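You operate a simulated robot arm through the tools that you are given. There is no shell and no other tool. Be economical: measure what you need, move in short steps, check, and stop when the job is done.

Carry out the task below with a simulated robot arm. There is one attempt and no reset: what you move stays moved.

Task
Brush the purple-banded disc in the tester's dock, then test it.
Fine: black brush, put back; blue arm down, green button, arm up; the disc stays. Set down upright: black brush.

It is judged by the outcome, as a careful person would: the job done as asked, and still so three seconds after it is handed in. It fails if anything else is knocked over, pushed out of place, dropped, spilled or broken.

Robot
A 7-joint arm with a fingered hand on a trunk, on a base that drives. Base frame: it is fixed to the floor where the robot stands at the start and does not move with it; the origin is under the middle of the robot, x ahead of it, y to its left, z up; the surface under the hand at the start is at about z = 0.85. Readings come in m, degrees, newtons and seconds.
With the tool pointing down near the work surface it reaches from about 0.1 to 0.62 m from the robot's upright axis, wherever it stands. Its first joint turns from -115.0 to 115.0 degrees. Places, roughly: blue tester arm [0.6, 0.1, 1]; green tester button [0.6, 0.1, 0.9]; grey tester [0.5, 0.1, 0.9]; orange tester knob [0.6, 0, 0.9]; round dock of the tester [0.5, 0.1, 0.9]. Payload 3.1 kg.
The tool frame sits at the grasp point between the pads (the TCP): z along the fingers, y along the line on which they close. The tips reach 0.022 m beyond it. Largest opening 0.112 m; the body of the gripper starts 0.06 m behind the TCP. The gripper is a hand of 3 fingers: y runs from the thumb to the fingers, the wrist lies at [0, 0, -0.218] in the tool frame, and closing takes about 1.5 s.
Orientation is that of the tool frame in the base frame, as [roll, pitch, yaw] about the fixed x, y, z axes, in that order (R = Rz(yaw) Ry(pitch) Rx(roll)). With the fingers straight down and closing along the base's y, the tool's x points along the base's -x, its y along +y and its z along -z.

Tools
- The arm moves only by the tool move_arm. Its argument "deltas" is text: rows parted by semicolons, each of 6 numbers parted by spaces: the shift along the tool's x, y, z in m, then the turn, a rotation vector about the tool's x, y, z in degrees. In form: dx dy dz wx wy wz; .... A call has 1 to 8 rows; each row shifts and turns the commanded pose from where the row before left it, along the tool's axes as they then stand. "claw" is the finger opening in m, from 0 to 0.112, set as the call begins (left out, the last holds). A row lasts 0.2 s, in which the tool goes at most 0.05 m and 8.6 degrees; a call with a longer step from one row to the next is refused whole, and so is a gripper value outside its range. Where a pose cannot be reached the arm comes as near as it can. A force on the tool above 40 N (or 10 N above the force at the start of the call, whichever is more), or a blocked arm, ends the call early, and 0.2 s more pass. Each finger travels about 0.108 m/s and halts on what it meets, pressing with about 29 N; the grip force reading is that of the motor and also rises with nothing between the fingers. The clock runs only during rows and for 0.2 s after the last one: add rows that do not move to give the fingers time. It gives the time, the measured TCP pose, the force on the tool (base axes), the opening and the grip force at its end, in the units of the frame above (readings bear some noise), with the torque about the TCP (base axes, N m) and any sound that the robot's microphone picked up.
- Cameras (640 x 400 px; columns grow to the right, rows downward): "scene" is now at [0.0076, 0.1383, 1.7544]; the picture's right is [-0.22, -0.98, 0.00], its down [-0.82, 0.18, -0.54] and it looks along [0.53, -0.12, -0.84] (base axes); focal length 295 px, centre (320, 200). "wrist" rides on the gripper at [0.066, 0.003, -0.08] in the tool frame; the picture's right is [-0.05, 1.00, 0.00], its down [-0.77, -0.03, -0.64] and it looks along [-0.64, -0.03, 0.77] (tool axes); focal length 275 px, centre (320, 200). There is no depth. A picture from a camera that has moved, and an enlarged one, comes with that camera's place and axes in the base frame and with its lens.
- get_image(camera): a new picture of that camera. The clock stands still meanwhile.
- move_column(by): slides the trunk up (or, below 0, down) by that many m; the arm and the scene camera ride with it, the base frame stays. It gives what a move gives, with no picture.
- roll_base(legs): drives the robot by 1 to 6 legs, each [ahead, left, turn to the left] in m, m and degrees, along the robot's own axes; the way and the turn of a leg run together, so that a leg with both is an arc; at most 1.5 m and 180 degrees a leg. The arm and the cameras ride along, it lands a little off, and it stops where it bumps. It gives what a move gives.
- finger_targets(finger1, finger2, thumb_bend): sets how far each is bent, from 0 (flat) to 1 (curled in); at 0.3 the hand is open as for a grip, at 0.7 the pads meet at the TCP. One left out holds its place. A second passes; each finger stops where it meets its share of the squeeze, and holds until it gets a number again. A gripper value or a shape takes the hand back. It gives what a move gives, with no picture; readings hold the bend of each and the force on the fingers (four entries, about 0 where the hand has none), thumb and palm.
- set_grasp(shape): the hand has 3 fingers and takes this shape, open, in about a second: jaw (thumb against the fingers, like two jaws); tri (thumb and two fingers); tip (a fingertip pinch); poke (one finger out to press); point (the index stretched); flat (the hand flat); cup (the hand cupped); fist (a fist). The gripper value then closes the fingers along that shape, each until it touches; the sizes above hold for jaw. It gives what a move gives, with no picture.
- head_to(pan, tilt): turns the head with the scene camera to pan (to the left, within 155 degrees either way) and tilt (down, from -29 to 69), counted from straight ahead of the robot. It gives what a move gives.
- close_up(camera, box): a new picture of the part [left, top, right, bottom] of that camera's present view, enlarged. The clock stands still meanwhile.
- finish_job(): hands the job in; it is judged then, once.

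Go step by step. Nothing tells you exact positions but the pictures and the camera data: compare them with the known pose of the tool, close in by small moves and look again before you grip or let go. The budget is 120 turns and 90 pictures, counting those below and the enlarged ones. Unless the task says otherwise, let go and move clear before handing in, and close with one line.

The tools are called as a command line: name --argument value ..., lists and objects as JSON in quotes. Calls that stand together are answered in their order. move_arm: Moves the arm, as the interface text tells. Its arguments: {"type":"object","properties":{"deltas":{"type":"string"},"claw":{"type":"number"}},"required":["deltas"]} The other tools are called the same way: move_column (by) slides the trunk up or down; set_grasp (shape) gives the hand a shape; finger_targets (finger1, finger2, thumb_bend) moves the fingers one by one; roll_base (legs) drives the base; head_to (pan, tilt) turns the head that bears the scene camera; get_image (camera) takes a picture; close_up (camera, box) takes an enlarged picture of a part of a camera's view; finish_job () hands the job in.

At the start:

```text
time_s: 0.0
position: [0.3597, -0.157, 1.2048]
ee_rot: [179.9, -0.1, 179.9]
wrist_force: [-0.5, -0.1, -0.7]
wrist_torque: [-0.02, 0.02, -0.01]
grip_width: 0.1118
finger_force: 0.2
shape: jaw
bend: [0.3, 0.3, 0.3]
finger forces: [0.0, 0.0, 0.1, 0.1, 0.0, 0.0]
trunk travel left (down, up): [-0.9, 0.09]
robot x, y, heading: [0.002, 0.0012, -0.2]
head pan, tilt: [-12.6, 57.1]
```

scene: 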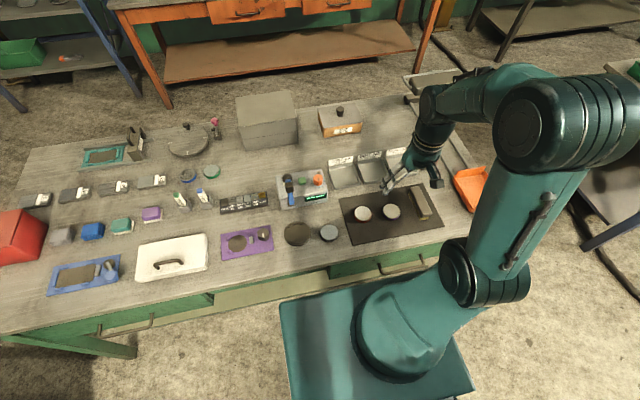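
wrist: 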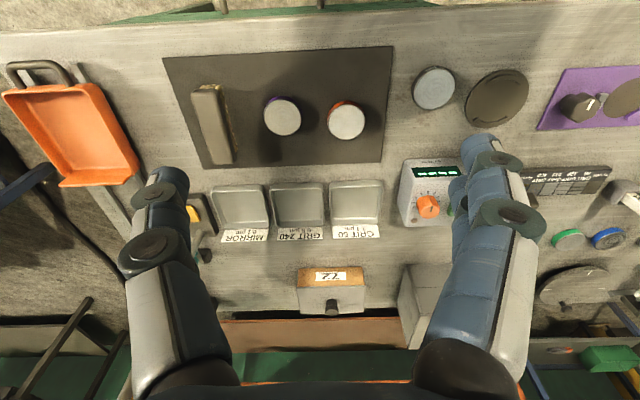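

I see a bench with a tester, a dark mat with two discs, and a lot of other tools. I'll look closer before moving anything.

close_up --camera "scene" --box '[200, 140, 460, 260]'

close_up --camera "wrist" --box '[160, 40, 480, 240]'

close_up --camera "scene" --box '[20, 110, 280, 300]'

```text
2.46 times, centred on (330, 200) of scene
camera zoom: at [0.0076, 0.1383, 1.7544], right [-0.22, -0.98, 0.0], down [-0.82, 0.18, -0.54], along [0.53, -0.12, -0.84], focal length 726 px, centre (295, 200)
```

zoom: 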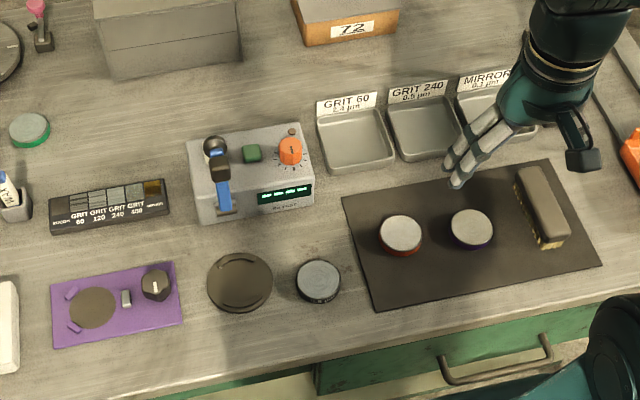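

```text
2.00 times, centred on (320, 140) of wrist
camera zoom: at [0.294, -0.1545, 1.2873], right [0.05, 1.0, 0.0], down [0.77, -0.04, 0.64], along [0.64, -0.03, -0.77], focal length 551 px, centre (320, 320)
```

zoom: 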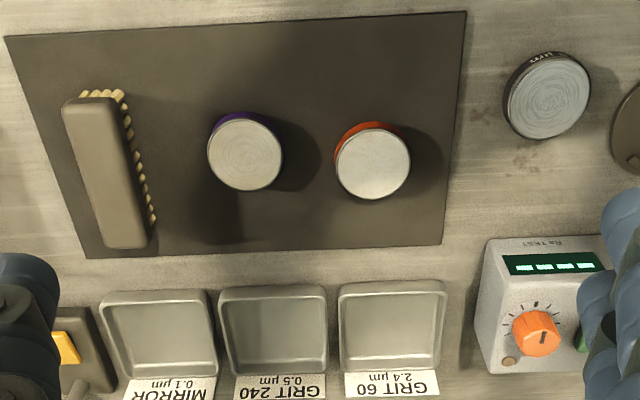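

```text
2.11 times, centred on (150, 205) of scene
camera zoom: at [0.0076, 0.1383, 1.7544], right [-0.22, -0.98, 0.0], down [-0.82, 0.18, -0.54], along [0.53, -0.12, -0.84], focal length 621 px, centre (678, 190)
```

zoom: 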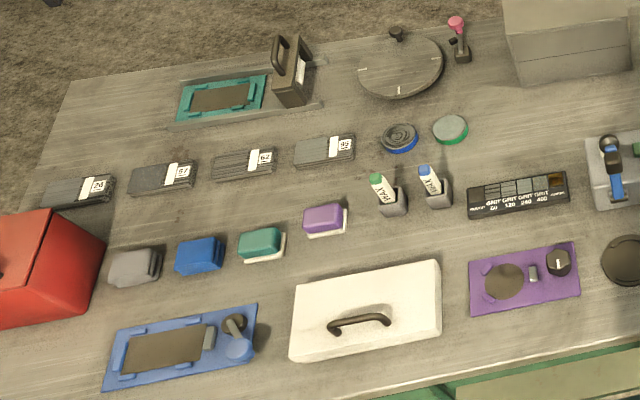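

close_up --camera "scene" --box '[270, 160, 350, 250]'

close_up --camera "scene" --box '[335, 175, 455, 250]'

```text
4.44 times, centred on (310, 205) of scene
camera zoom: at [0.0076, 0.1383, 1.7544], right [-0.22, -0.98, 0.0], down [-0.82, 0.18, -0.54], along [0.53, -0.12, -0.84], focal length 1312 px, centre (364, 178)
```

zoom: 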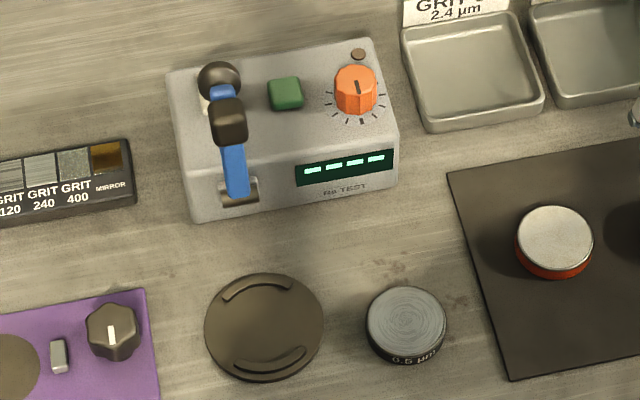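

```text
5.33 times, centred on (395, 212) of scene
camera zoom: at [0.0076, 0.1383, 1.7544], right [-0.22, -0.98, 0.0], down [-0.82, 0.18, -0.54], along [0.53, -0.12, -0.84], focal length 1574 px, centre (-80, 133)
```

zoom: 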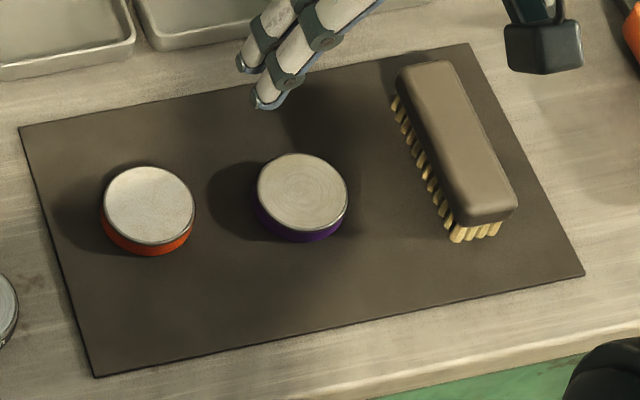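

The purple-banded disc is at about (0.465, -0.22) on the mat, the brush (bristles down) at about (0.466, -0.324), and the dock at about (0.458, 0.113). I go above the purple disc and look again.

move_arm --deltas "-0.021 -0.0126 0.037 0 0 0; -0.021 -0.0126 0.037 0 0 0; -0.021 -0.0126 0.037 0 0 0; -0.021 -0.0126 0.037 0 0 0; -0.021 -0.0126 0.037 0 0 0; 0 0 0 0 0 0"

get_image --camera "wrist"

```text
time_s: 1.4
position: [0.4654, -0.2185, 1.0202]
ee_rot: [-179.8, 0.1, 180.0]
wrist_force: [-1.3, 0.2, -0.1]
wrist_torque: [-0.01, 0.0, 0.01]
grip_width: 0.112
finger_force: 0.0
shape: jaw
bend: [0.3, 0.3, 0.3]
finger forces: [0.0, 0.0, 0.0, 0.1, 0.0, 0.0]
trunk travel left (down, up): [-0.9, 0.09]
robot x, y, heading: [-0.0, 0.0042, -0.2]
head pan, tilt: [-12.6, 57.1]
```

```text
82 pictures are left
camera wrist: at [0.3991, -0.2164, 1.102], right [0.05, 1.0, 0.0], down [0.77, -0.04, 0.64], along [0.64, -0.03, -0.77], focal length 275 px, centre (320, 200)
```

wrist: 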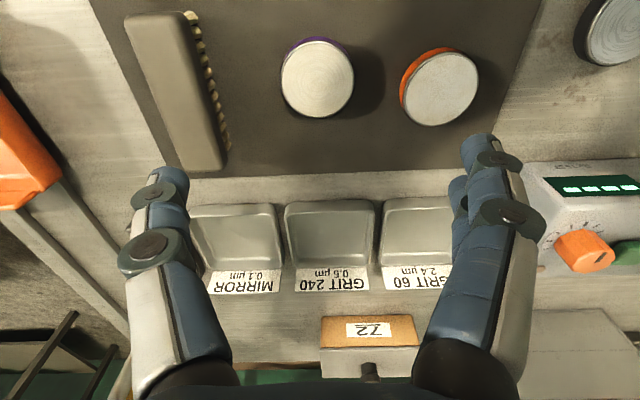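

The disc centre is confirmed at about (0.463, -0.2205). I narrow the opening to clear the orange disc and descend.

move_arm --deltas "0.0025 -0.002 0.03 0 0 0; 0 0 0.03 0 0 0; 0 0 0.03 0 0 0; 0 0 0.02 0 0 0; 0 0 0.015 0 0 0;0 0 0.01 0 0 0; 0 0 0 0 0 0" --claw 0.082

get_image --camera "wrist"

close_up --camera "scene" --box '[335, 155, 455, 230]'

```text
time_s: 3.0
position: [0.4633, -0.2228, 0.8851]
ee_rot: [-179.9, 0.1, 179.9]
wrist_force: [-0.1, 0.4, -0.4]
wrist_torque: [-0.03, 0.03, 0.0]
grip_width: 0.0824
finger_force: 0.1
shape: jaw
bend: [0.65, 0.65, 0.61]
finger forces: [0.0, 0.0, 0.1, 0.1, 0.1, 0.0]
trunk travel left (down, up): [-0.9, 0.09]
robot x, y, heading: [-0.0041, -0.0034, 0.0]
head pan, tilt: [-12.6, 57.1]
```

```text
81 pictures are left
camera wrist: at [0.3976, -0.2205, 0.967], right [0.05, 1.0, 0.0], down [0.77, -0.04, 0.64], along [0.64, -0.03, -0.77], focal length 275 px, centre (320, 200)
```

wrist: 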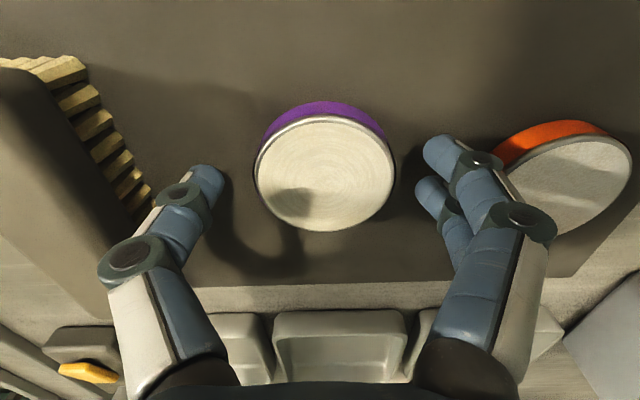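

```text
5.33 times, centred on (395, 192) of scene
camera zoom: at [0.0075, 0.1384, 1.7544], right [-0.22, -0.98, 0.0], down [-0.82, 0.18, -0.54], along [0.53, -0.12, -0.84], focal length 1574 px, centre (-80, 240)
```

zoom: 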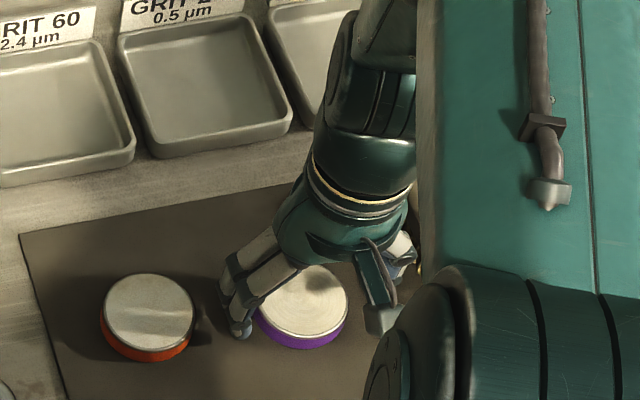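

The fingers straddle the disc. I lower a few mm more and close.

move_arm --deltas "0.002 0.001 0.005 0 0 0; 0 0 0 0 0 0"

move_arm --deltas "0 0 0 0 0 0; 0 0 0 0 0 0; 0 0 0 0 0 0; 0 0 0 0 0 0; 0 0 0 0 0 0" --claw 0.045

get_image --camera "wrist"

```text
time_s: 3.6
position: [0.4611, -0.2225, 0.8806]
ee_rot: [180.0, 0.0, -180.0]
wrist_force: [0.7, -0.2, 0.7]
wrist_torque: [0.01, 0.01, 0.02]
grip_width: 0.0823
finger_force: 0.0
shape: jaw
bend: [0.65, 0.65, 0.61]
finger forces: [0.1, 0.1, 0.1, 0.0, 0.0, 0.0]
trunk travel left (down, up): [-0.9, 0.09]
robot x, y, heading: [0.0015, -0.003, -0.2]
head pan, tilt: [-12.6, 57.1]
```

```text
time_s: 4.8
position: [0.4616, -0.2213, 0.8796]
ee_rot: [180.0, 0.0, 179.9]
wrist_force: [-1.0, -0.6, 0.0]
wrist_torque: [0.03, -0.01, -0.01]
grip_width: 0.05
finger_force: 28.5
shape: jaw
bend: [0.73, 0.73, 0.7]
finger forces: [12.8, 13.6, 0.0, 0.0, 26.0, 0.1]
trunk travel left (down, up): [-0.9, 0.09]
robot x, y, heading: [-0.0, 0.0025, -0.0]
head pan, tilt: [-12.6, 57.1]
```

```text
79 pictures are left
camera wrist: at [0.3951, -0.2197, 0.9623], right [0.05, 1.0, 0.0], down [0.77, -0.04, 0.64], along [0.64, -0.03, -0.77], focal length 275 px, centre (320, 200)
```

wrist: 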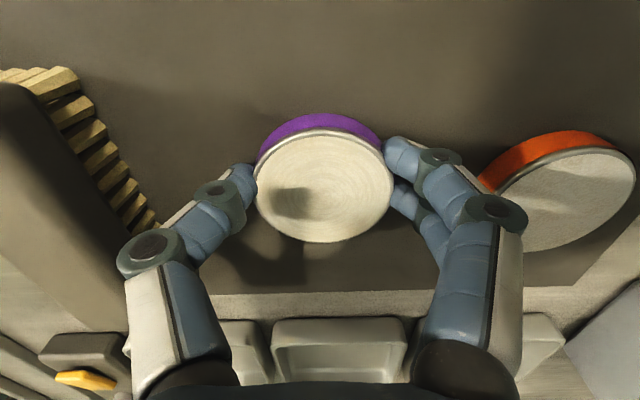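

Gripped (opening 0.05, about 27 N). I lift and carry it toward the dock.

move_arm --deltas "0 0 -0.03 0 0 0; 0 0 -0.04 0 0 0; 0 0 -0.045 0 0 0; 0 0 0 0 0 0"

move_arm --deltas "0 0.042 0 0 0 0; 0 0.042 0 0 0 0; 0 0.042 0 0 0 0; 0 0.042 0 0 0 0; 0 0.042 0 0 0 0; 0 0.042 0 0 0 0; 0 0.042 0 0 0 0; 0 0.035 0 0 0 0"

get_image --camera "wrist"

close_up --camera "scene" --box '[250, 150, 370, 250]'

```text
time_s: 5.8
position: [0.4622, -0.2211, 0.9976]
ee_rot: [180.0, 0.0, -180.0]
wrist_force: [0.3, 0.2, -3.0]
wrist_torque: [0.02, 0.04, -0.01]
grip_width: 0.0499
finger_force: 29.2
shape: jaw
bend: [0.73, 0.73, 0.7]
finger forces: [12.5, 13.9, 0.0, 0.0, 26.1, 0.1]
trunk travel left (down, up): [-0.9, 0.09]
robot x, y, heading: [-0.0008, -0.001, 0.0]
head pan, tilt: [-12.6, 57.1]
```

```text
time_s: 7.6
position: [0.4591, 0.1087, 0.9934]
ee_rot: [-179.9, 0.0, 179.9]
wrist_force: [0.0, -1.0, -3.8]
wrist_torque: [-0.04, 0.02, 0.0]
grip_width: 0.0494
finger_force: 28.7
shape: jaw
bend: [0.73, 0.73, 0.7]
finger forces: [12.5, 14.2, 0.0, 0.1, 26.5, 0.1]
trunk travel left (down, up): [-0.9, 0.09]
robot x, y, heading: [0.0024, -0.0026, -0.0]
head pan, tilt: [-12.6, 57.1]
```

```text
78 pictures are left
camera wrist: at [0.3931, 0.1116, 1.076], right [0.05, 1.0, 0.0], down [0.77, -0.04, 0.64], along [0.63, -0.03, -0.77], focal length 275 px, centre (320, 200)
```

wrist: 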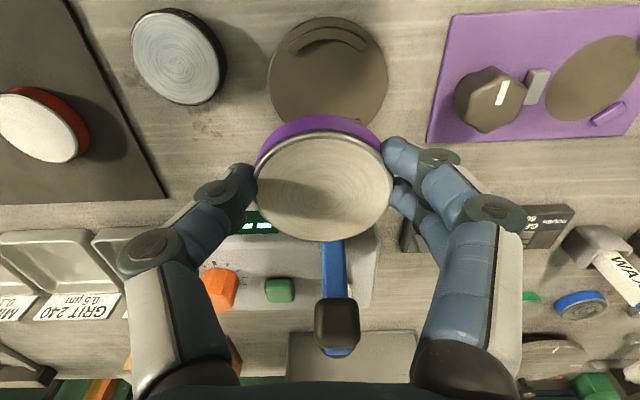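

```text
4.00 times, centred on (310, 200) of scene
camera zoom: at [0.008, 0.1408, 1.7542], right [-0.22, -0.98, 0.0], down [-0.82, 0.18, -0.54], along [0.53, -0.12, -0.84], focal length 1181 px, centre (360, 200)
```

zoom: 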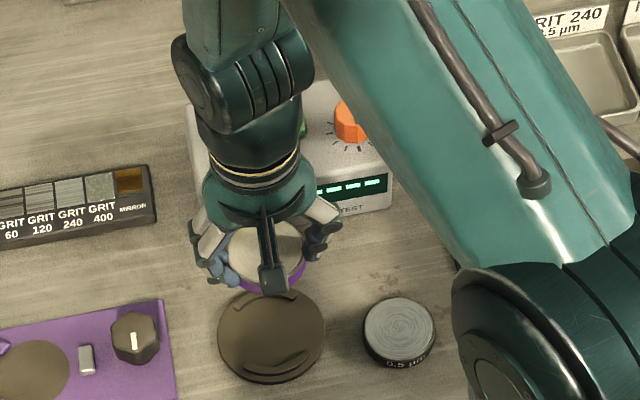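

The dock is at about (0.457, 0.115), with arc walls on the ±x sides and finger gaps on ±y. I align and lower partway, then look.

move_arm --deltas "0 0.006 0.02 0 0 0; 0 0 0.03 0 0 0; 0 0 0.02 0 0 0; 0 0 0 0 0 0"

get_image --camera "wrist"

close_up --camera "scene" --box '[270, 190, 350, 240]'

```text
time_s: 8.6
position: [0.461, 0.1139, 0.9225]
ee_rot: [-179.9, 0.0, -180.0]
wrist_force: [0.2, 0.5, -3.5]
wrist_torque: [0.02, -0.01, -0.02]
grip_width: 0.0495
finger_force: 29.2
shape: jaw
bend: [0.73, 0.73, 0.7]
finger forces: [12.6, 14.2, 0.0, 0.0, 26.4, 0.1]
trunk travel left (down, up): [-0.9, 0.09]
robot x, y, heading: [-0.002, -0.0014, -0.1]
head pan, tilt: [-12.6, 57.1]
```

```text
76 pictures are left
camera wrist: at [0.3946, 0.1164, 1.006], right [0.05, 1.0, 0.0], down [0.77, -0.04, 0.64], along [0.64, -0.03, -0.77], focal length 275 px, centre (320, 200)
```

wrist: 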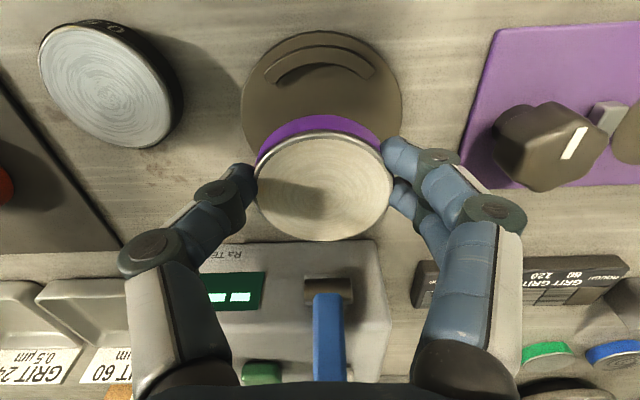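

```text
8.00 times, centred on (310, 215) of scene
camera zoom: at [0.0081, 0.139, 1.7544], right [-0.22, -0.98, 0.0], down [-0.82, 0.18, -0.54], along [0.53, -0.12, -0.84], focal length 2361 px, centre (400, 80)
```

zoom: 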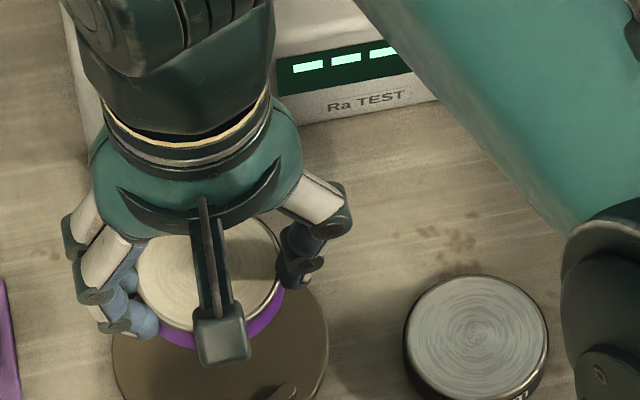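

Alignment looks right (dock centre about 0.458, 0.115). I lower gently until contact.

move_arm --deltas "0 0.0005 0.012 0 0 0; 0 0 0.01 0 0 0; 0 0 0 0 0 0"

get_image --camera "wrist"

close_up --camera "scene" --box '[270, 190, 350, 240]'

```text
time_s: 9.4
position: [0.462, 0.1144, 0.9023]
ee_rot: [-179.9, 0.1, 179.9]
wrist_force: [-0.2, -1.5, -4.0]
wrist_torque: [-0.01, 0.0, -0.02]
grip_width: 0.0495
finger_force: 28.7
shape: jaw
bend: [0.73, 0.73, 0.7]
finger forces: [12.6, 14.2, 0.1, 0.0, 26.4, 0.0]
trunk travel left (down, up): [-0.9, 0.09]
robot x, y, heading: [0.0006, 0.0001, -0.0]
head pan, tilt: [-12.6, 57.1]
```

```text
74 pictures are left
camera wrist: at [0.3953, 0.1167, 0.9838], right [0.05, 1.0, 0.0], down [0.77, -0.04, 0.64], along [0.64, -0.03, -0.77], focal length 275 px, centre (320, 200)
```

wrist: 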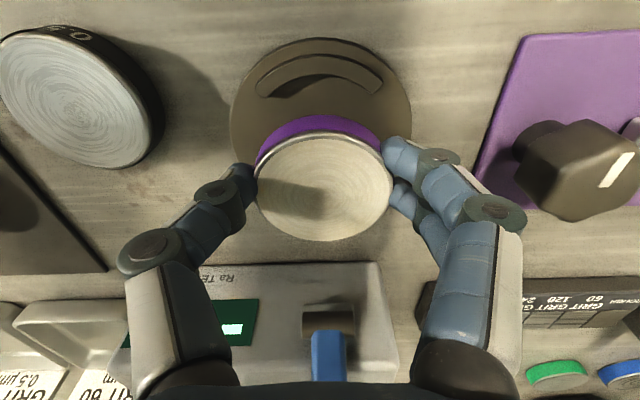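

```text
8.00 times, centred on (310, 215) of scene
camera zoom: at [0.0082, 0.1385, 1.7544], right [-0.22, -0.98, 0.0], down [-0.82, 0.18, -0.54], along [0.53, -0.12, -0.84], focal length 2361 px, centre (400, 80)
```

zoom: 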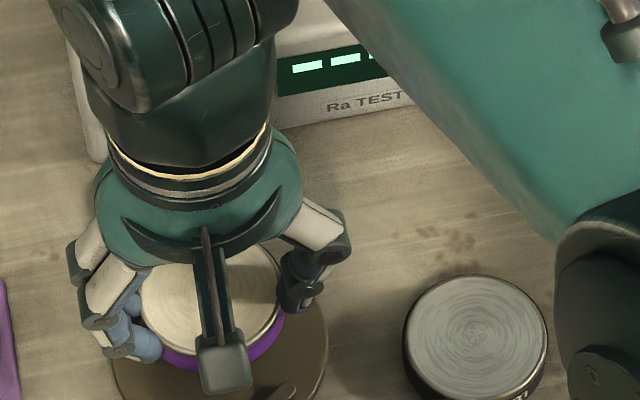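

move_arm --deltas "0.0025 0 0.006 0 0 0; 0 0 0.003 0 0 0; 0 0 0 0 0 0"

close_up --camera "wrist" --box '[200, 0, 440, 260]'

```text
time_s: 10.2
position: [0.4574, 0.1133, 0.8947]
ee_rot: [-179.9, 0.1, 179.9]
wrist_force: [0.3, -1.4, -2.9]
wrist_torque: [0.03, 0.06, 0.04]
grip_width: 0.0495
finger_force: 29.1
shape: jaw
bend: [0.73, 0.73, 0.7]
finger forces: [12.6, 14.3, 0.1, 0.1, 26.3, 0.0]
trunk travel left (down, up): [-0.9, 0.09]
robot x, y, heading: [0.0014, 0.0017, 0.0]
head pan, tilt: [-12.6, 57.1]
```

```text
1.54 times, centred on (320, 130) of wrist
camera zoom: at [0.3922, 0.1168, 0.9757], right [0.05, 1.0, 0.0], down [0.77, -0.04, 0.64], along [0.64, -0.03, -0.77], focal length 424 px, centre (320, 308)
```

zoom: 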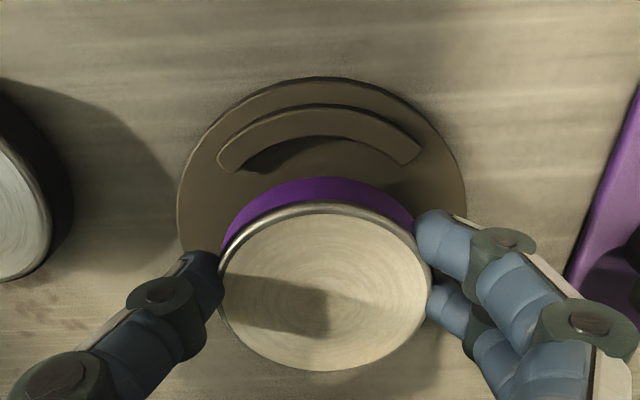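

Centring is within about 1 mm. I continue down gently.

move_arm --deltas "0 -0.0005 0.003 0 0 0; 0 0 0.003 0 0 0; 0 0 0 0 0 0"

close_up --camera "wrist" --box '[200, 0, 440, 260]'

```text
time_s: 11.0
position: [0.459, 0.1132, 0.8881]
ee_rot: [-179.9, 0.0, -180.0]
wrist_force: [-0.2, 0.4, -2.9]
wrist_torque: [-0.01, 0.05, 0.0]
grip_width: 0.0493
finger_force: 29.6
shape: jaw
bend: [0.73, 0.73, 0.7]
finger forces: [12.5, 14.2, 0.0, 0.0, 26.4, 0.0]
trunk travel left (down, up): [-0.9, 0.09]
robot x, y, heading: [-0.0007, -0.0039, -0.0]
head pan, tilt: [-12.6, 57.1]
```

```text
1.54 times, centred on (320, 130) of wrist
camera zoom: at [0.3925, 0.1163, 0.9695], right [0.05, 1.0, 0.0], down [0.77, -0.04, 0.64], along [0.64, -0.03, -0.77], focal length 424 px, centre (320, 308)
```

zoom: 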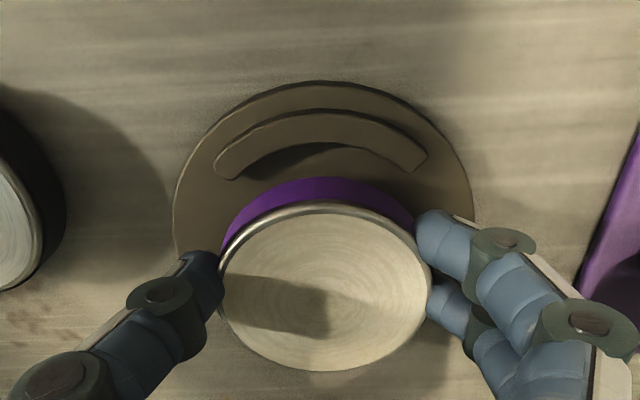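

move_arm --deltas "0 0 0.003 0 0 0; 0 0 0 0 0 0"

close_up --camera "wrist" --box '[200, 0, 440, 260]'

close_up --camera "scene" --box '[270, 190, 350, 240]'

```text
time_s: 11.6
position: [0.459, 0.1136, 0.885]
ee_rot: [-179.9, 0.0, 180.0]
wrist_force: [-1.3, -0.1, -1.0]
wrist_torque: [0.01, -0.04, 0.02]
grip_width: 0.0495
finger_force: 28.6
shape: jaw
bend: [0.73, 0.73, 0.7]
finger forces: [13.2, 14.5, 0.0, 0.0, 26.5, 0.1]
trunk travel left (down, up): [-0.9, 0.09]
robot x, y, heading: [-0.0011, 0.0, -0.2]
head pan, tilt: [-12.6, 57.1]
```

```text
1.54 times, centred on (320, 130) of wrist
camera zoom: at [0.3919, 0.116, 0.9669], right [0.05, 1.0, 0.0], down [0.77, -0.04, 0.64], along [0.64, -0.03, -0.77], focal length 424 px, centre (320, 308)
```

zoom: 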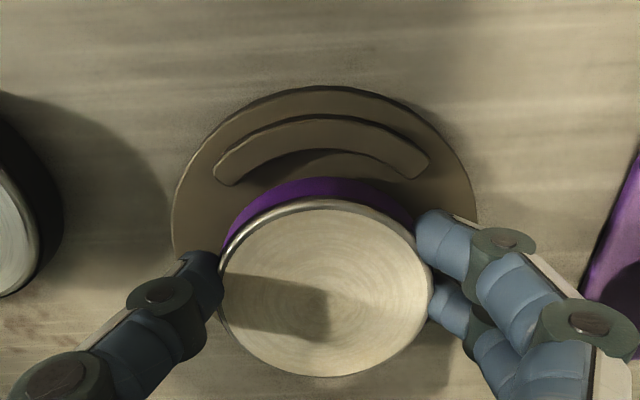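

```text
8.00 times, centred on (310, 215) of scene
camera zoom: at [0.0075, 0.1387, 1.7544], right [-0.22, -0.98, 0.0], down [-0.82, 0.18, -0.54], along [0.53, -0.12, -0.84], focal length 2361 px, centre (400, 80)
```

zoom: 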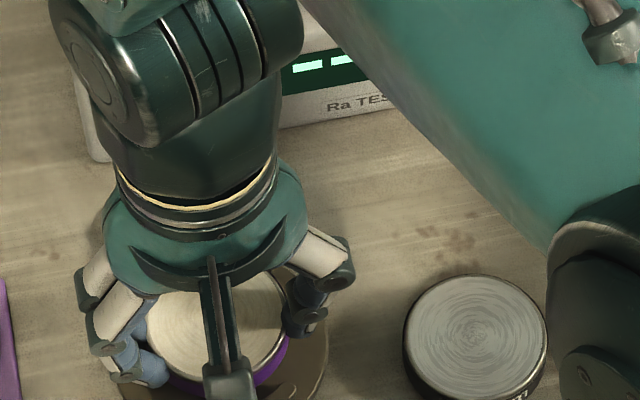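

The disc seems about 5 mm too far from the robot (there's a gap to the near arc, and light contact on the far one). I raise slightly, shift toward me, and try again.

move_arm --deltas "0 0 -0.004 0 0 0; 0.0055 -0.0007 0 0 0 0; 0 0 0 0 0 0"

close_up --camera "wrist" --box '[200, 0, 440, 260]'

```text
time_s: 12.4
position: [0.4539, 0.1131, 0.8885]
ee_rot: [-180.0, 0.1, -180.0]
wrist_force: [0.2, 0.5, -4.0]
wrist_torque: [0.03, -0.02, 0.02]
grip_width: 0.0494
finger_force: 28.7
shape: jaw
bend: [0.73, 0.73, 0.7]
finger forces: [12.7, 14.5, 0.0, 0.0, 26.6, 0.1]
trunk travel left (down, up): [-0.9, 0.09]
robot x, y, heading: [-0.0018, -0.0023, -0.1]
head pan, tilt: [-12.6, 57.1]
```

```text
1.54 times, centred on (320, 130) of wrist
camera zoom: at [0.3873, 0.1154, 0.9702], right [0.05, 1.0, 0.0], down [0.77, -0.04, 0.64], along [0.64, -0.03, -0.77], focal length 424 px, centre (320, 308)
```

zoom: 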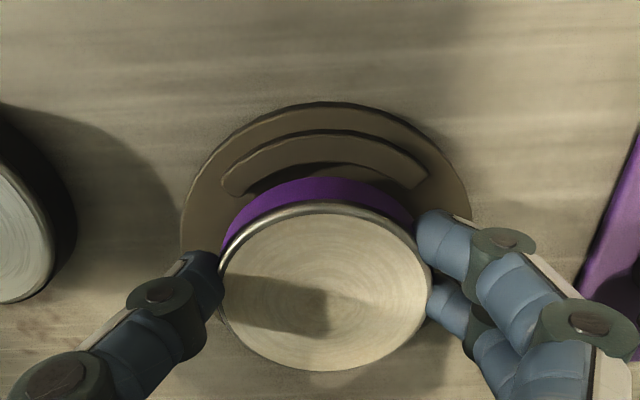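

move_arm --deltas "0 0 0.004 0 0 0; 0 0 0 0 0 0"

close_up --camera "wrist" --box '[200, 0, 440, 260]'

```text
time_s: 13.0
position: [0.4532, 0.1126, 0.8839]
ee_rot: [-179.9, 0.0, 179.9]
wrist_force: [-0.2, -0.8, -3.4]
wrist_torque: [0.02, 0.05, 0.04]
grip_width: 0.0496
finger_force: 29.6
shape: jaw
bend: [0.73, 0.73, 0.7]
finger forces: [12.6, 14.4, 0.0, 0.0, 26.5, 0.0]
trunk travel left (down, up): [-0.9, 0.09]
robot x, y, heading: [-0.0007, -0.0013, -0.0]
head pan, tilt: [-12.6, 57.1]
```

```text
1.54 times, centred on (320, 130) of wrist
camera zoom: at [0.3871, 0.1154, 0.9667], right [0.05, 1.0, 0.0], down [0.77, -0.04, 0.64], along [0.63, -0.03, -0.77], focal length 424 px, centre (320, 308)
```

zoom: 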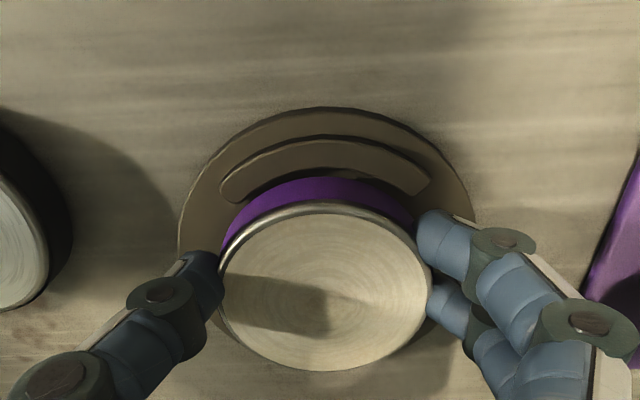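

move_arm --deltas "0 0 0.003 0 0 0; 0 0 0 0 0 0"

close_up --camera "wrist" --box '[200, 0, 440, 260]'

```text
time_s: 13.6
position: [0.4535, 0.112, 0.8816]
ee_rot: [-179.8, 0.0, 179.9]
wrist_force: [0.2, 0.1, -3.0]
wrist_torque: [0.02, 0.0, 0.01]
grip_width: 0.0494
finger_force: 29.0
shape: jaw
bend: [0.73, 0.73, 0.7]
finger forces: [12.6, 14.3, 0.1, 0.0, 26.6, 0.0]
trunk travel left (down, up): [-0.9, 0.09]
robot x, y, heading: [0.0021, -0.002, 0.2]
head pan, tilt: [-12.6, 57.1]
```

```text
1.54 times, centred on (320, 130) of wrist
camera zoom: at [0.388, 0.1153, 0.9641], right [0.05, 1.0, 0.0], down [0.77, -0.04, 0.64], along [0.64, -0.03, -0.77], focal length 424 px, centre (320, 308)
```

zoom: 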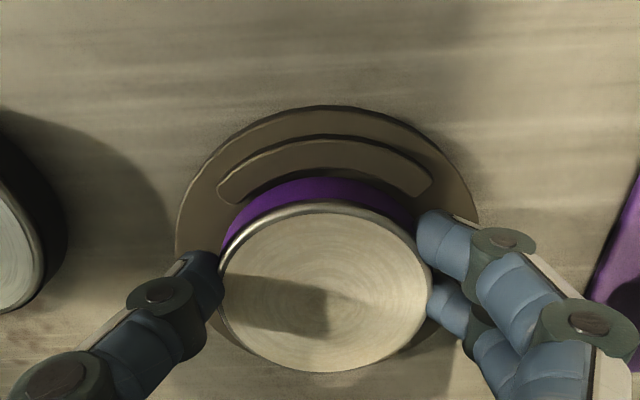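

move_arm --deltas "0 0 0.002 0 0 0; 0 0 0 0 0 0"

move_arm --deltas "0 0 0.0015 0 0 0; 0 0 0 0 0 0"

close_up --camera "wrist" --box '[200, 0, 440, 260]'

```text
time_s: 14.2
position: [0.4537, 0.1134, 0.8809]
ee_rot: [180.0, 0.1, 179.9]
wrist_force: [1.6, -1.0, 9.5]
wrist_torque: [-0.05, -0.07, -0.01]
grip_width: 0.0492
finger_force: 28.9
shape: jaw
bend: [0.74, 0.73, 0.7]
finger forces: [12.7, 14.8, 0.0, 0.1, 28.6, 0.0]
trunk travel left (down, up): [-0.9, 0.09]
robot x, y, heading: [0.0001, 0.0026, -0.2]
head pan, tilt: [-12.6, 57.1]
```

```text
time_s: 14.8
position: [0.4529, 0.113, 0.8798]
ee_rot: [-180.0, 0.2, 179.9]
wrist_force: [7.2, -2.1, 24.9]
wrist_torque: [-0.09, -0.11, -0.08]
grip_width: 0.0494
finger_force: 29.1
shape: jaw
bend: [0.74, 0.73, 0.7]
finger forces: [12.9, 16.2, 0.0, 0.0, 30.9, 0.0]
trunk travel left (down, up): [-0.9, 0.09]
robot x, y, heading: [0.0013, 0.0024, -0.0]
head pan, tilt: [-12.6, 57.1]
```

```text
1.54 times, centred on (320, 130) of wrist
camera zoom: at [0.3868, 0.1154, 0.9611], right [0.05, 1.0, 0.0], down [0.77, -0.04, 0.64], along [0.64, -0.03, -0.77], focal length 424 px, centre (320, 308)
```

zoom: 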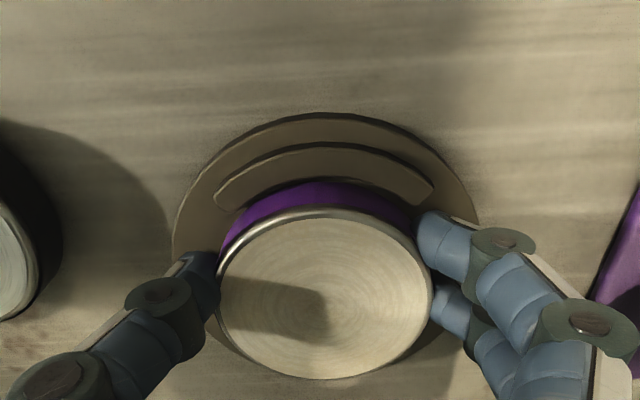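

The disc is on the dock floor, just behind the near arc. I ease off, release and look.

move_arm --deltas "0 0 -0.002 0 0 0; 0 0 0 0 0 0; 0 0 0 0 0 0; 0 0 0 0 0 0" --claw 0.075

close_up --camera "wrist" --box '[200, 0, 440, 260]'

move_arm --deltas "0 0 -0.03 0 0 0; 0 0 -0.04 0 0 0; 0 0 -0.04 0 0 0; 0.03 0 -0.03 0 0 0; 0 0 0 0 0 0"

get_image --camera "wrist"

get_image --camera "scene"

```text
time_s: 15.8
position: [0.4524, 0.1134, 0.8796]
ee_rot: [-180.0, 0.0, 179.9]
wrist_force: [0.3, 0.5, 0.6]
wrist_torque: [0.03, -0.03, 0.0]
grip_width: 0.0748
finger_force: 0.0
shape: jaw
bend: [0.69, 0.69, 0.66]
finger forces: [0.0, 0.0, 0.1, 0.0, 0.1, 0.0]
trunk travel left (down, up): [-0.9, 0.09]
robot x, y, heading: [-0.0013, -0.0024, -0.0]
head pan, tilt: [-12.6, 57.1]
```

```text
1.54 times, centred on (320, 130) of wrist
camera zoom: at [0.3868, 0.1162, 0.9621], right [0.05, 1.0, 0.0], down [0.77, -0.04, 0.64], along [0.64, -0.03, -0.77], focal length 424 px, centre (320, 308)
```

zoom: 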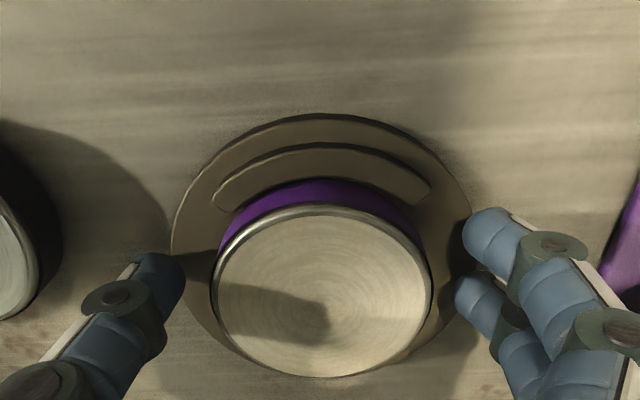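

```text
time_s: 17.0
position: [0.4238, 0.1139, 1.0178]
ee_rot: [-179.9, 0.0, -180.0]
wrist_force: [1.3, -0.9, -1.2]
wrist_torque: [0.02, 0.0, 0.0]
grip_width: 0.0746
finger_force: 0.1
shape: jaw
bend: [0.69, 0.69, 0.66]
finger forces: [0.1, 0.1, 0.0, 0.0, 0.1, 0.0]
trunk travel left (down, up): [-0.9, 0.09]
robot x, y, heading: [0.0032, -0.0027, -0.2]
head pan, tilt: [-12.6, 57.1]
```

```text
63 pictures are left
camera wrist: at [0.3571, 0.1156, 1.1007], right [0.05, 1.0, 0.0], down [0.77, -0.04, 0.64], along [0.63, -0.03, -0.77], focal length 275 px, centre (320, 200)
```

wrist: 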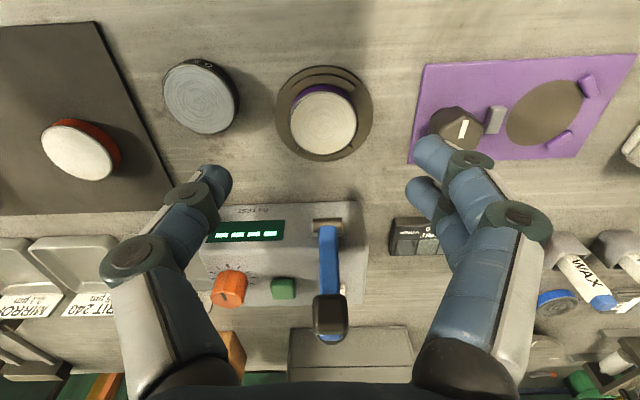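

```text
62 pictures are left
camera scene: at [0.009, 0.1385, 1.7544], right [-0.22, -0.98, 0.0], down [-0.82, 0.18, -0.54], along [0.53, -0.12, -0.84], focal length 295 px, centre (320, 200)
```

scene: 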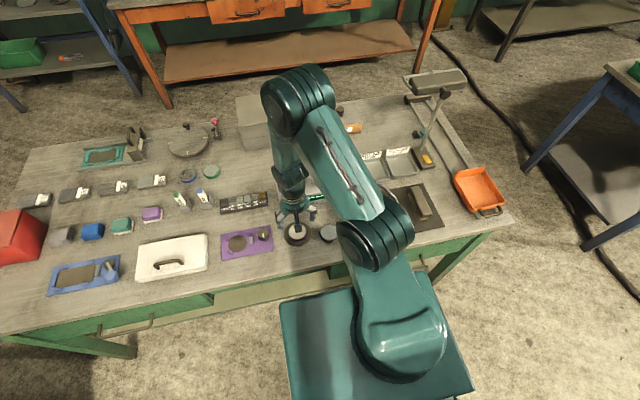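

close_up --camera "wrist" --box '[250, 50, 400, 180]'

close_up --camera "wrist" --box '[190, 180, 400, 360]'

```text
3.08 times, centred on (325, 115) of wrist
camera zoom: at [0.3571, 0.1156, 1.1007], right [0.05, 1.0, 0.0], down [0.77, -0.04, 0.64], along [0.63, -0.03, -0.77], focal length 847 px, centre (305, 462)
```

zoom: 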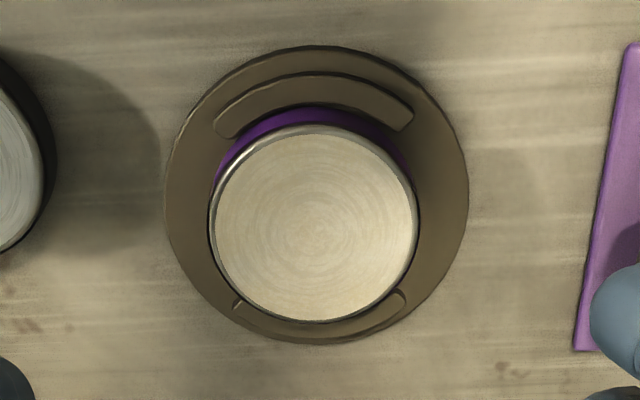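

```text
2.22 times, centred on (295, 270) of wrist
camera zoom: at [0.3571, 0.1156, 1.1007], right [0.05, 1.0, 0.0], down [0.77, -0.04, 0.64], along [0.63, -0.03, -0.77], focal length 612 px, centre (376, 44)
```

zoom: 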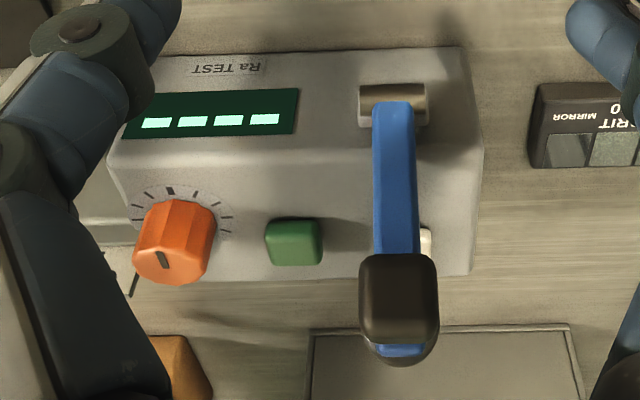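

The disc sits flat between the arcs. Next I fetch the brush, moving high over to it.

move_arm --deltas "0 -0.048 0 0 0 0; 0 -0.048 0 0 0 0; 0 -0.048 0 0 0 0; 0 -0.048 0 0 0 0; 0 -0.048 0 0 0 0; 0 -0.048 0 0 0 0; 0 -0.048 0 0 0 0; 0 -0.048 0 0 0 0"

move_arm --deltas "0 -0.045 0 0 0 0; 0 0 0 0 0 0"

get_image --camera "wrist"

close_up --camera "scene" --box '[375, 165, 455, 225]'

```text
time_s: 18.8
position: [0.4199, -0.2707, 1.0172]
ee_rot: [179.9, 0.1, 180.0]
wrist_force: [-1.1, 0.0, -0.3]
wrist_torque: [0.01, -0.01, 0.04]
grip_width: 0.0749
finger_force: 0.0
shape: jaw
bend: [0.69, 0.69, 0.66]
finger forces: [0.0, 0.0, 0.0, 0.0, 0.0, 0.0]
trunk travel left (down, up): [-0.9, 0.09]
robot x, y, heading: [-0.0015, -0.0024, -0.0]
head pan, tilt: [-12.6, 57.1]
```

```text
time_s: 19.4
position: [0.4201, -0.316, 1.0177]
ee_rot: [-179.9, 0.0, -179.9]
wrist_force: [0.5, -0.3, -0.1]
wrist_torque: [-0.01, -0.02, 0.02]
grip_width: 0.0749
finger_force: 0.0
shape: jaw
bend: [0.69, 0.69, 0.66]
finger forces: [0.0, 0.0, 0.0, 0.1, 0.0, 0.1]
trunk travel left (down, up): [-0.9, 0.09]
robot x, y, heading: [-0.0039, -0.0018, 0.1]
head pan, tilt: [-12.6, 57.1]
```

```text
59 pictures are left
camera wrist: at [0.3541, -0.3133, 1.0994], right [0.05, 1.0, 0.0], down [0.77, -0.04, 0.64], along [0.64, -0.03, -0.77], focal length 275 px, centre (320, 200)
```

wrist: 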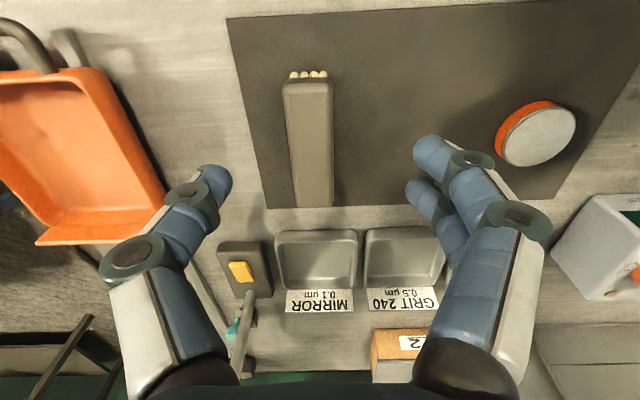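

```text
6.67 times, centred on (415, 195) of scene
camera zoom: at [0.0081, 0.1397, 1.7543], right [-0.22, -0.98, 0.0], down [-0.82, 0.18, -0.54], along [0.53, -0.12, -0.84], focal length 1968 px, centre (-313, 233)
```

zoom: 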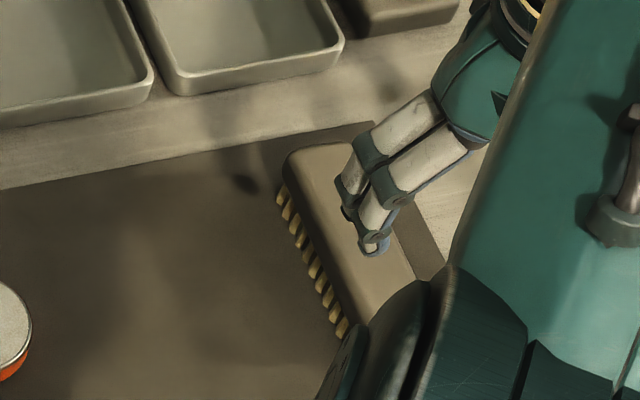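

The brush is centred at about (0.474, -0.326), with its long axis along x and its top at z≈0.89. I descend around it and check.

move_arm --deltas "-0.03 -0.005 0.02 0 0 0; -0.024 -0.005 0.03 0 0 0; 0 0 0.035 0 0 0; 0 0 0.02 0 0 0; 0 0 0 0 0 0"

get_image --camera "wrist"

close_up --camera "scene" --box '[375, 165, 455, 225]'

```text
time_s: 20.6
position: [0.477, -0.326, 0.9142]
ee_rot: [-180.0, 0.0, 180.0]
wrist_force: [0.2, 0.3, 0.0]
wrist_torque: [-0.02, 0.01, 0.04]
grip_width: 0.0748
finger_force: 0.1
shape: jaw
bend: [0.69, 0.69, 0.66]
finger forces: [0.1, 0.0, 0.0, 0.1, 0.0, 0.0]
trunk travel left (down, up): [-0.9, 0.09]
robot x, y, heading: [-0.0021, -0.0007, 0.0]
head pan, tilt: [-12.6, 57.1]
```

```text
57 pictures are left
camera wrist: at [0.4097, -0.3237, 0.9967], right [0.05, 1.0, 0.0], down [0.77, -0.04, 0.64], along [0.64, -0.03, -0.77], focal length 275 px, centre (320, 200)
```

wrist: 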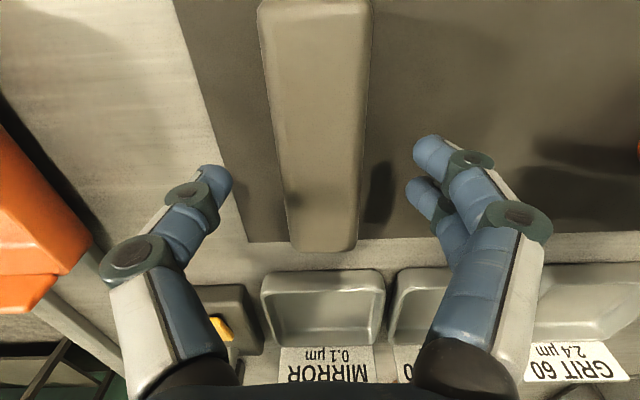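

```text
6.67 times, centred on (415, 195) of scene
camera zoom: at [0.0073, 0.1384, 1.7544], right [-0.22, -0.98, 0.0], down [-0.82, 0.18, -0.54], along [0.53, -0.12, -0.84], focal length 1968 px, centre (-313, 233)
```

zoom: 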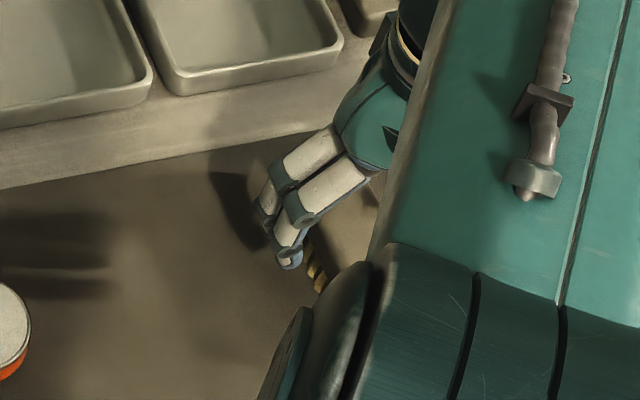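

move_arm --deltas "0.003 0 0.01 0 0 0; 0 0 0.012 0 0 0; 0 0 0 0 0 0"

get_image --camera "wrist"

close_up --camera "scene" --box '[385, 175, 435, 215]'

```text
time_s: 21.4
position: [0.4742, -0.3269, 0.8935]
ee_rot: [179.9, -0.1, 179.9]
wrist_force: [-0.4, -0.4, 0.2]
wrist_torque: [-0.02, 0.05, -0.01]
grip_width: 0.0747
finger_force: 0.1
shape: jaw
bend: [0.69, 0.69, 0.66]
finger forces: [0.0, 0.1, 0.0, 0.0, 0.0, 0.0]
trunk travel left (down, up): [-0.9, 0.09]
robot x, y, heading: [-0.001, 0.0015, -0.1]
head pan, tilt: [-12.6, 57.1]
```

```text
55 pictures are left
camera wrist: at [0.4076, -0.3235, 0.9755], right [0.05, 1.0, 0.0], down [0.77, -0.04, 0.64], along [0.64, -0.03, -0.77], focal length 275 px, centre (320, 200)
```

wrist: 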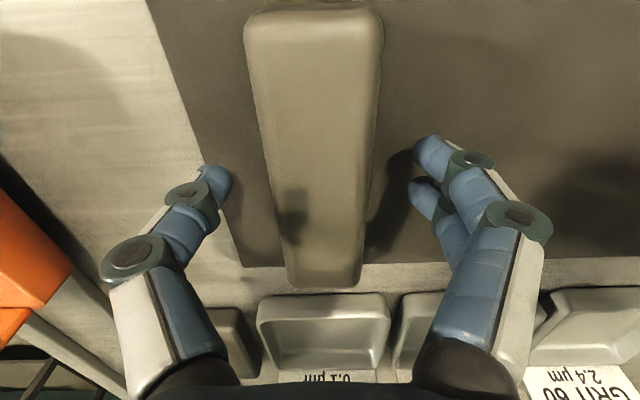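

```text
10.00 times, centred on (410, 195) of scene
camera zoom: at [0.0076, 0.1383, 1.7544], right [-0.22, -0.98, 0.0], down [-0.82, 0.18, -0.54], along [0.53, -0.12, -0.84], focal length 2951 px, centre (-580, 250)
```

zoom: 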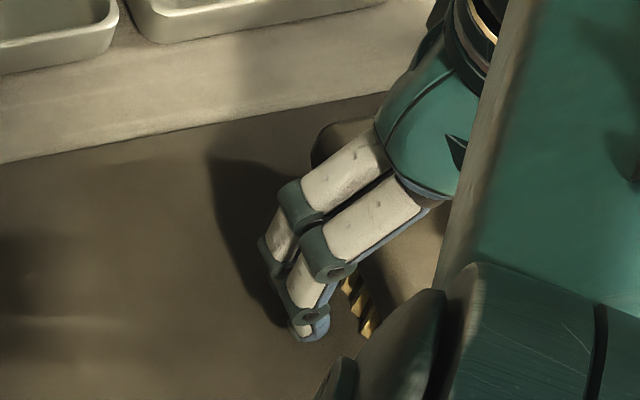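

Fingers straddle the block at mid-height. I close on it.

move_arm --deltas "0.001 0 -0.001 0 0 0; 0 0 0 0 0 0; 0 0 0 0 0 0; 0 0 0 0 0 0; 0 0 0 0 0 0; 0 0 0 0 0 0" --claw 0.025

get_image --camera "wrist"

```text
time_s: 22.8
position: [0.4731, -0.3262, 0.8951]
ee_rot: [-179.9, 0.1, 179.9]
wrist_force: [0.4, 0.1, -0.4]
wrist_torque: [-0.01, 0.0, 0.04]
grip_width: 0.0317
finger_force: 28.9
shape: jaw
bend: [0.73, 0.73, 0.7]
finger forces: [13.1, 13.1, 0.0, 0.0, 26.3, 0.0]
trunk travel left (down, up): [-0.9, 0.09]
robot x, y, heading: [-0.0004, 0.0004, 0.0]
head pan, tilt: [-12.6, 57.1]
```

```text
53 pictures are left
camera wrist: at [0.4066, -0.3234, 0.9769], right [0.05, 1.0, 0.0], down [0.77, -0.04, 0.64], along [0.64, -0.03, -0.77], focal length 275 px, centre (320, 200)
```

wrist: 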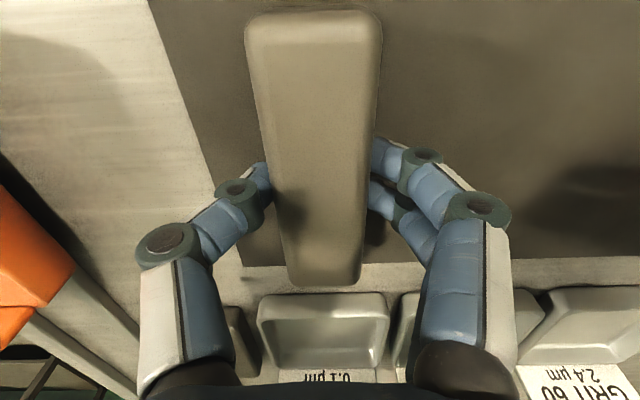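

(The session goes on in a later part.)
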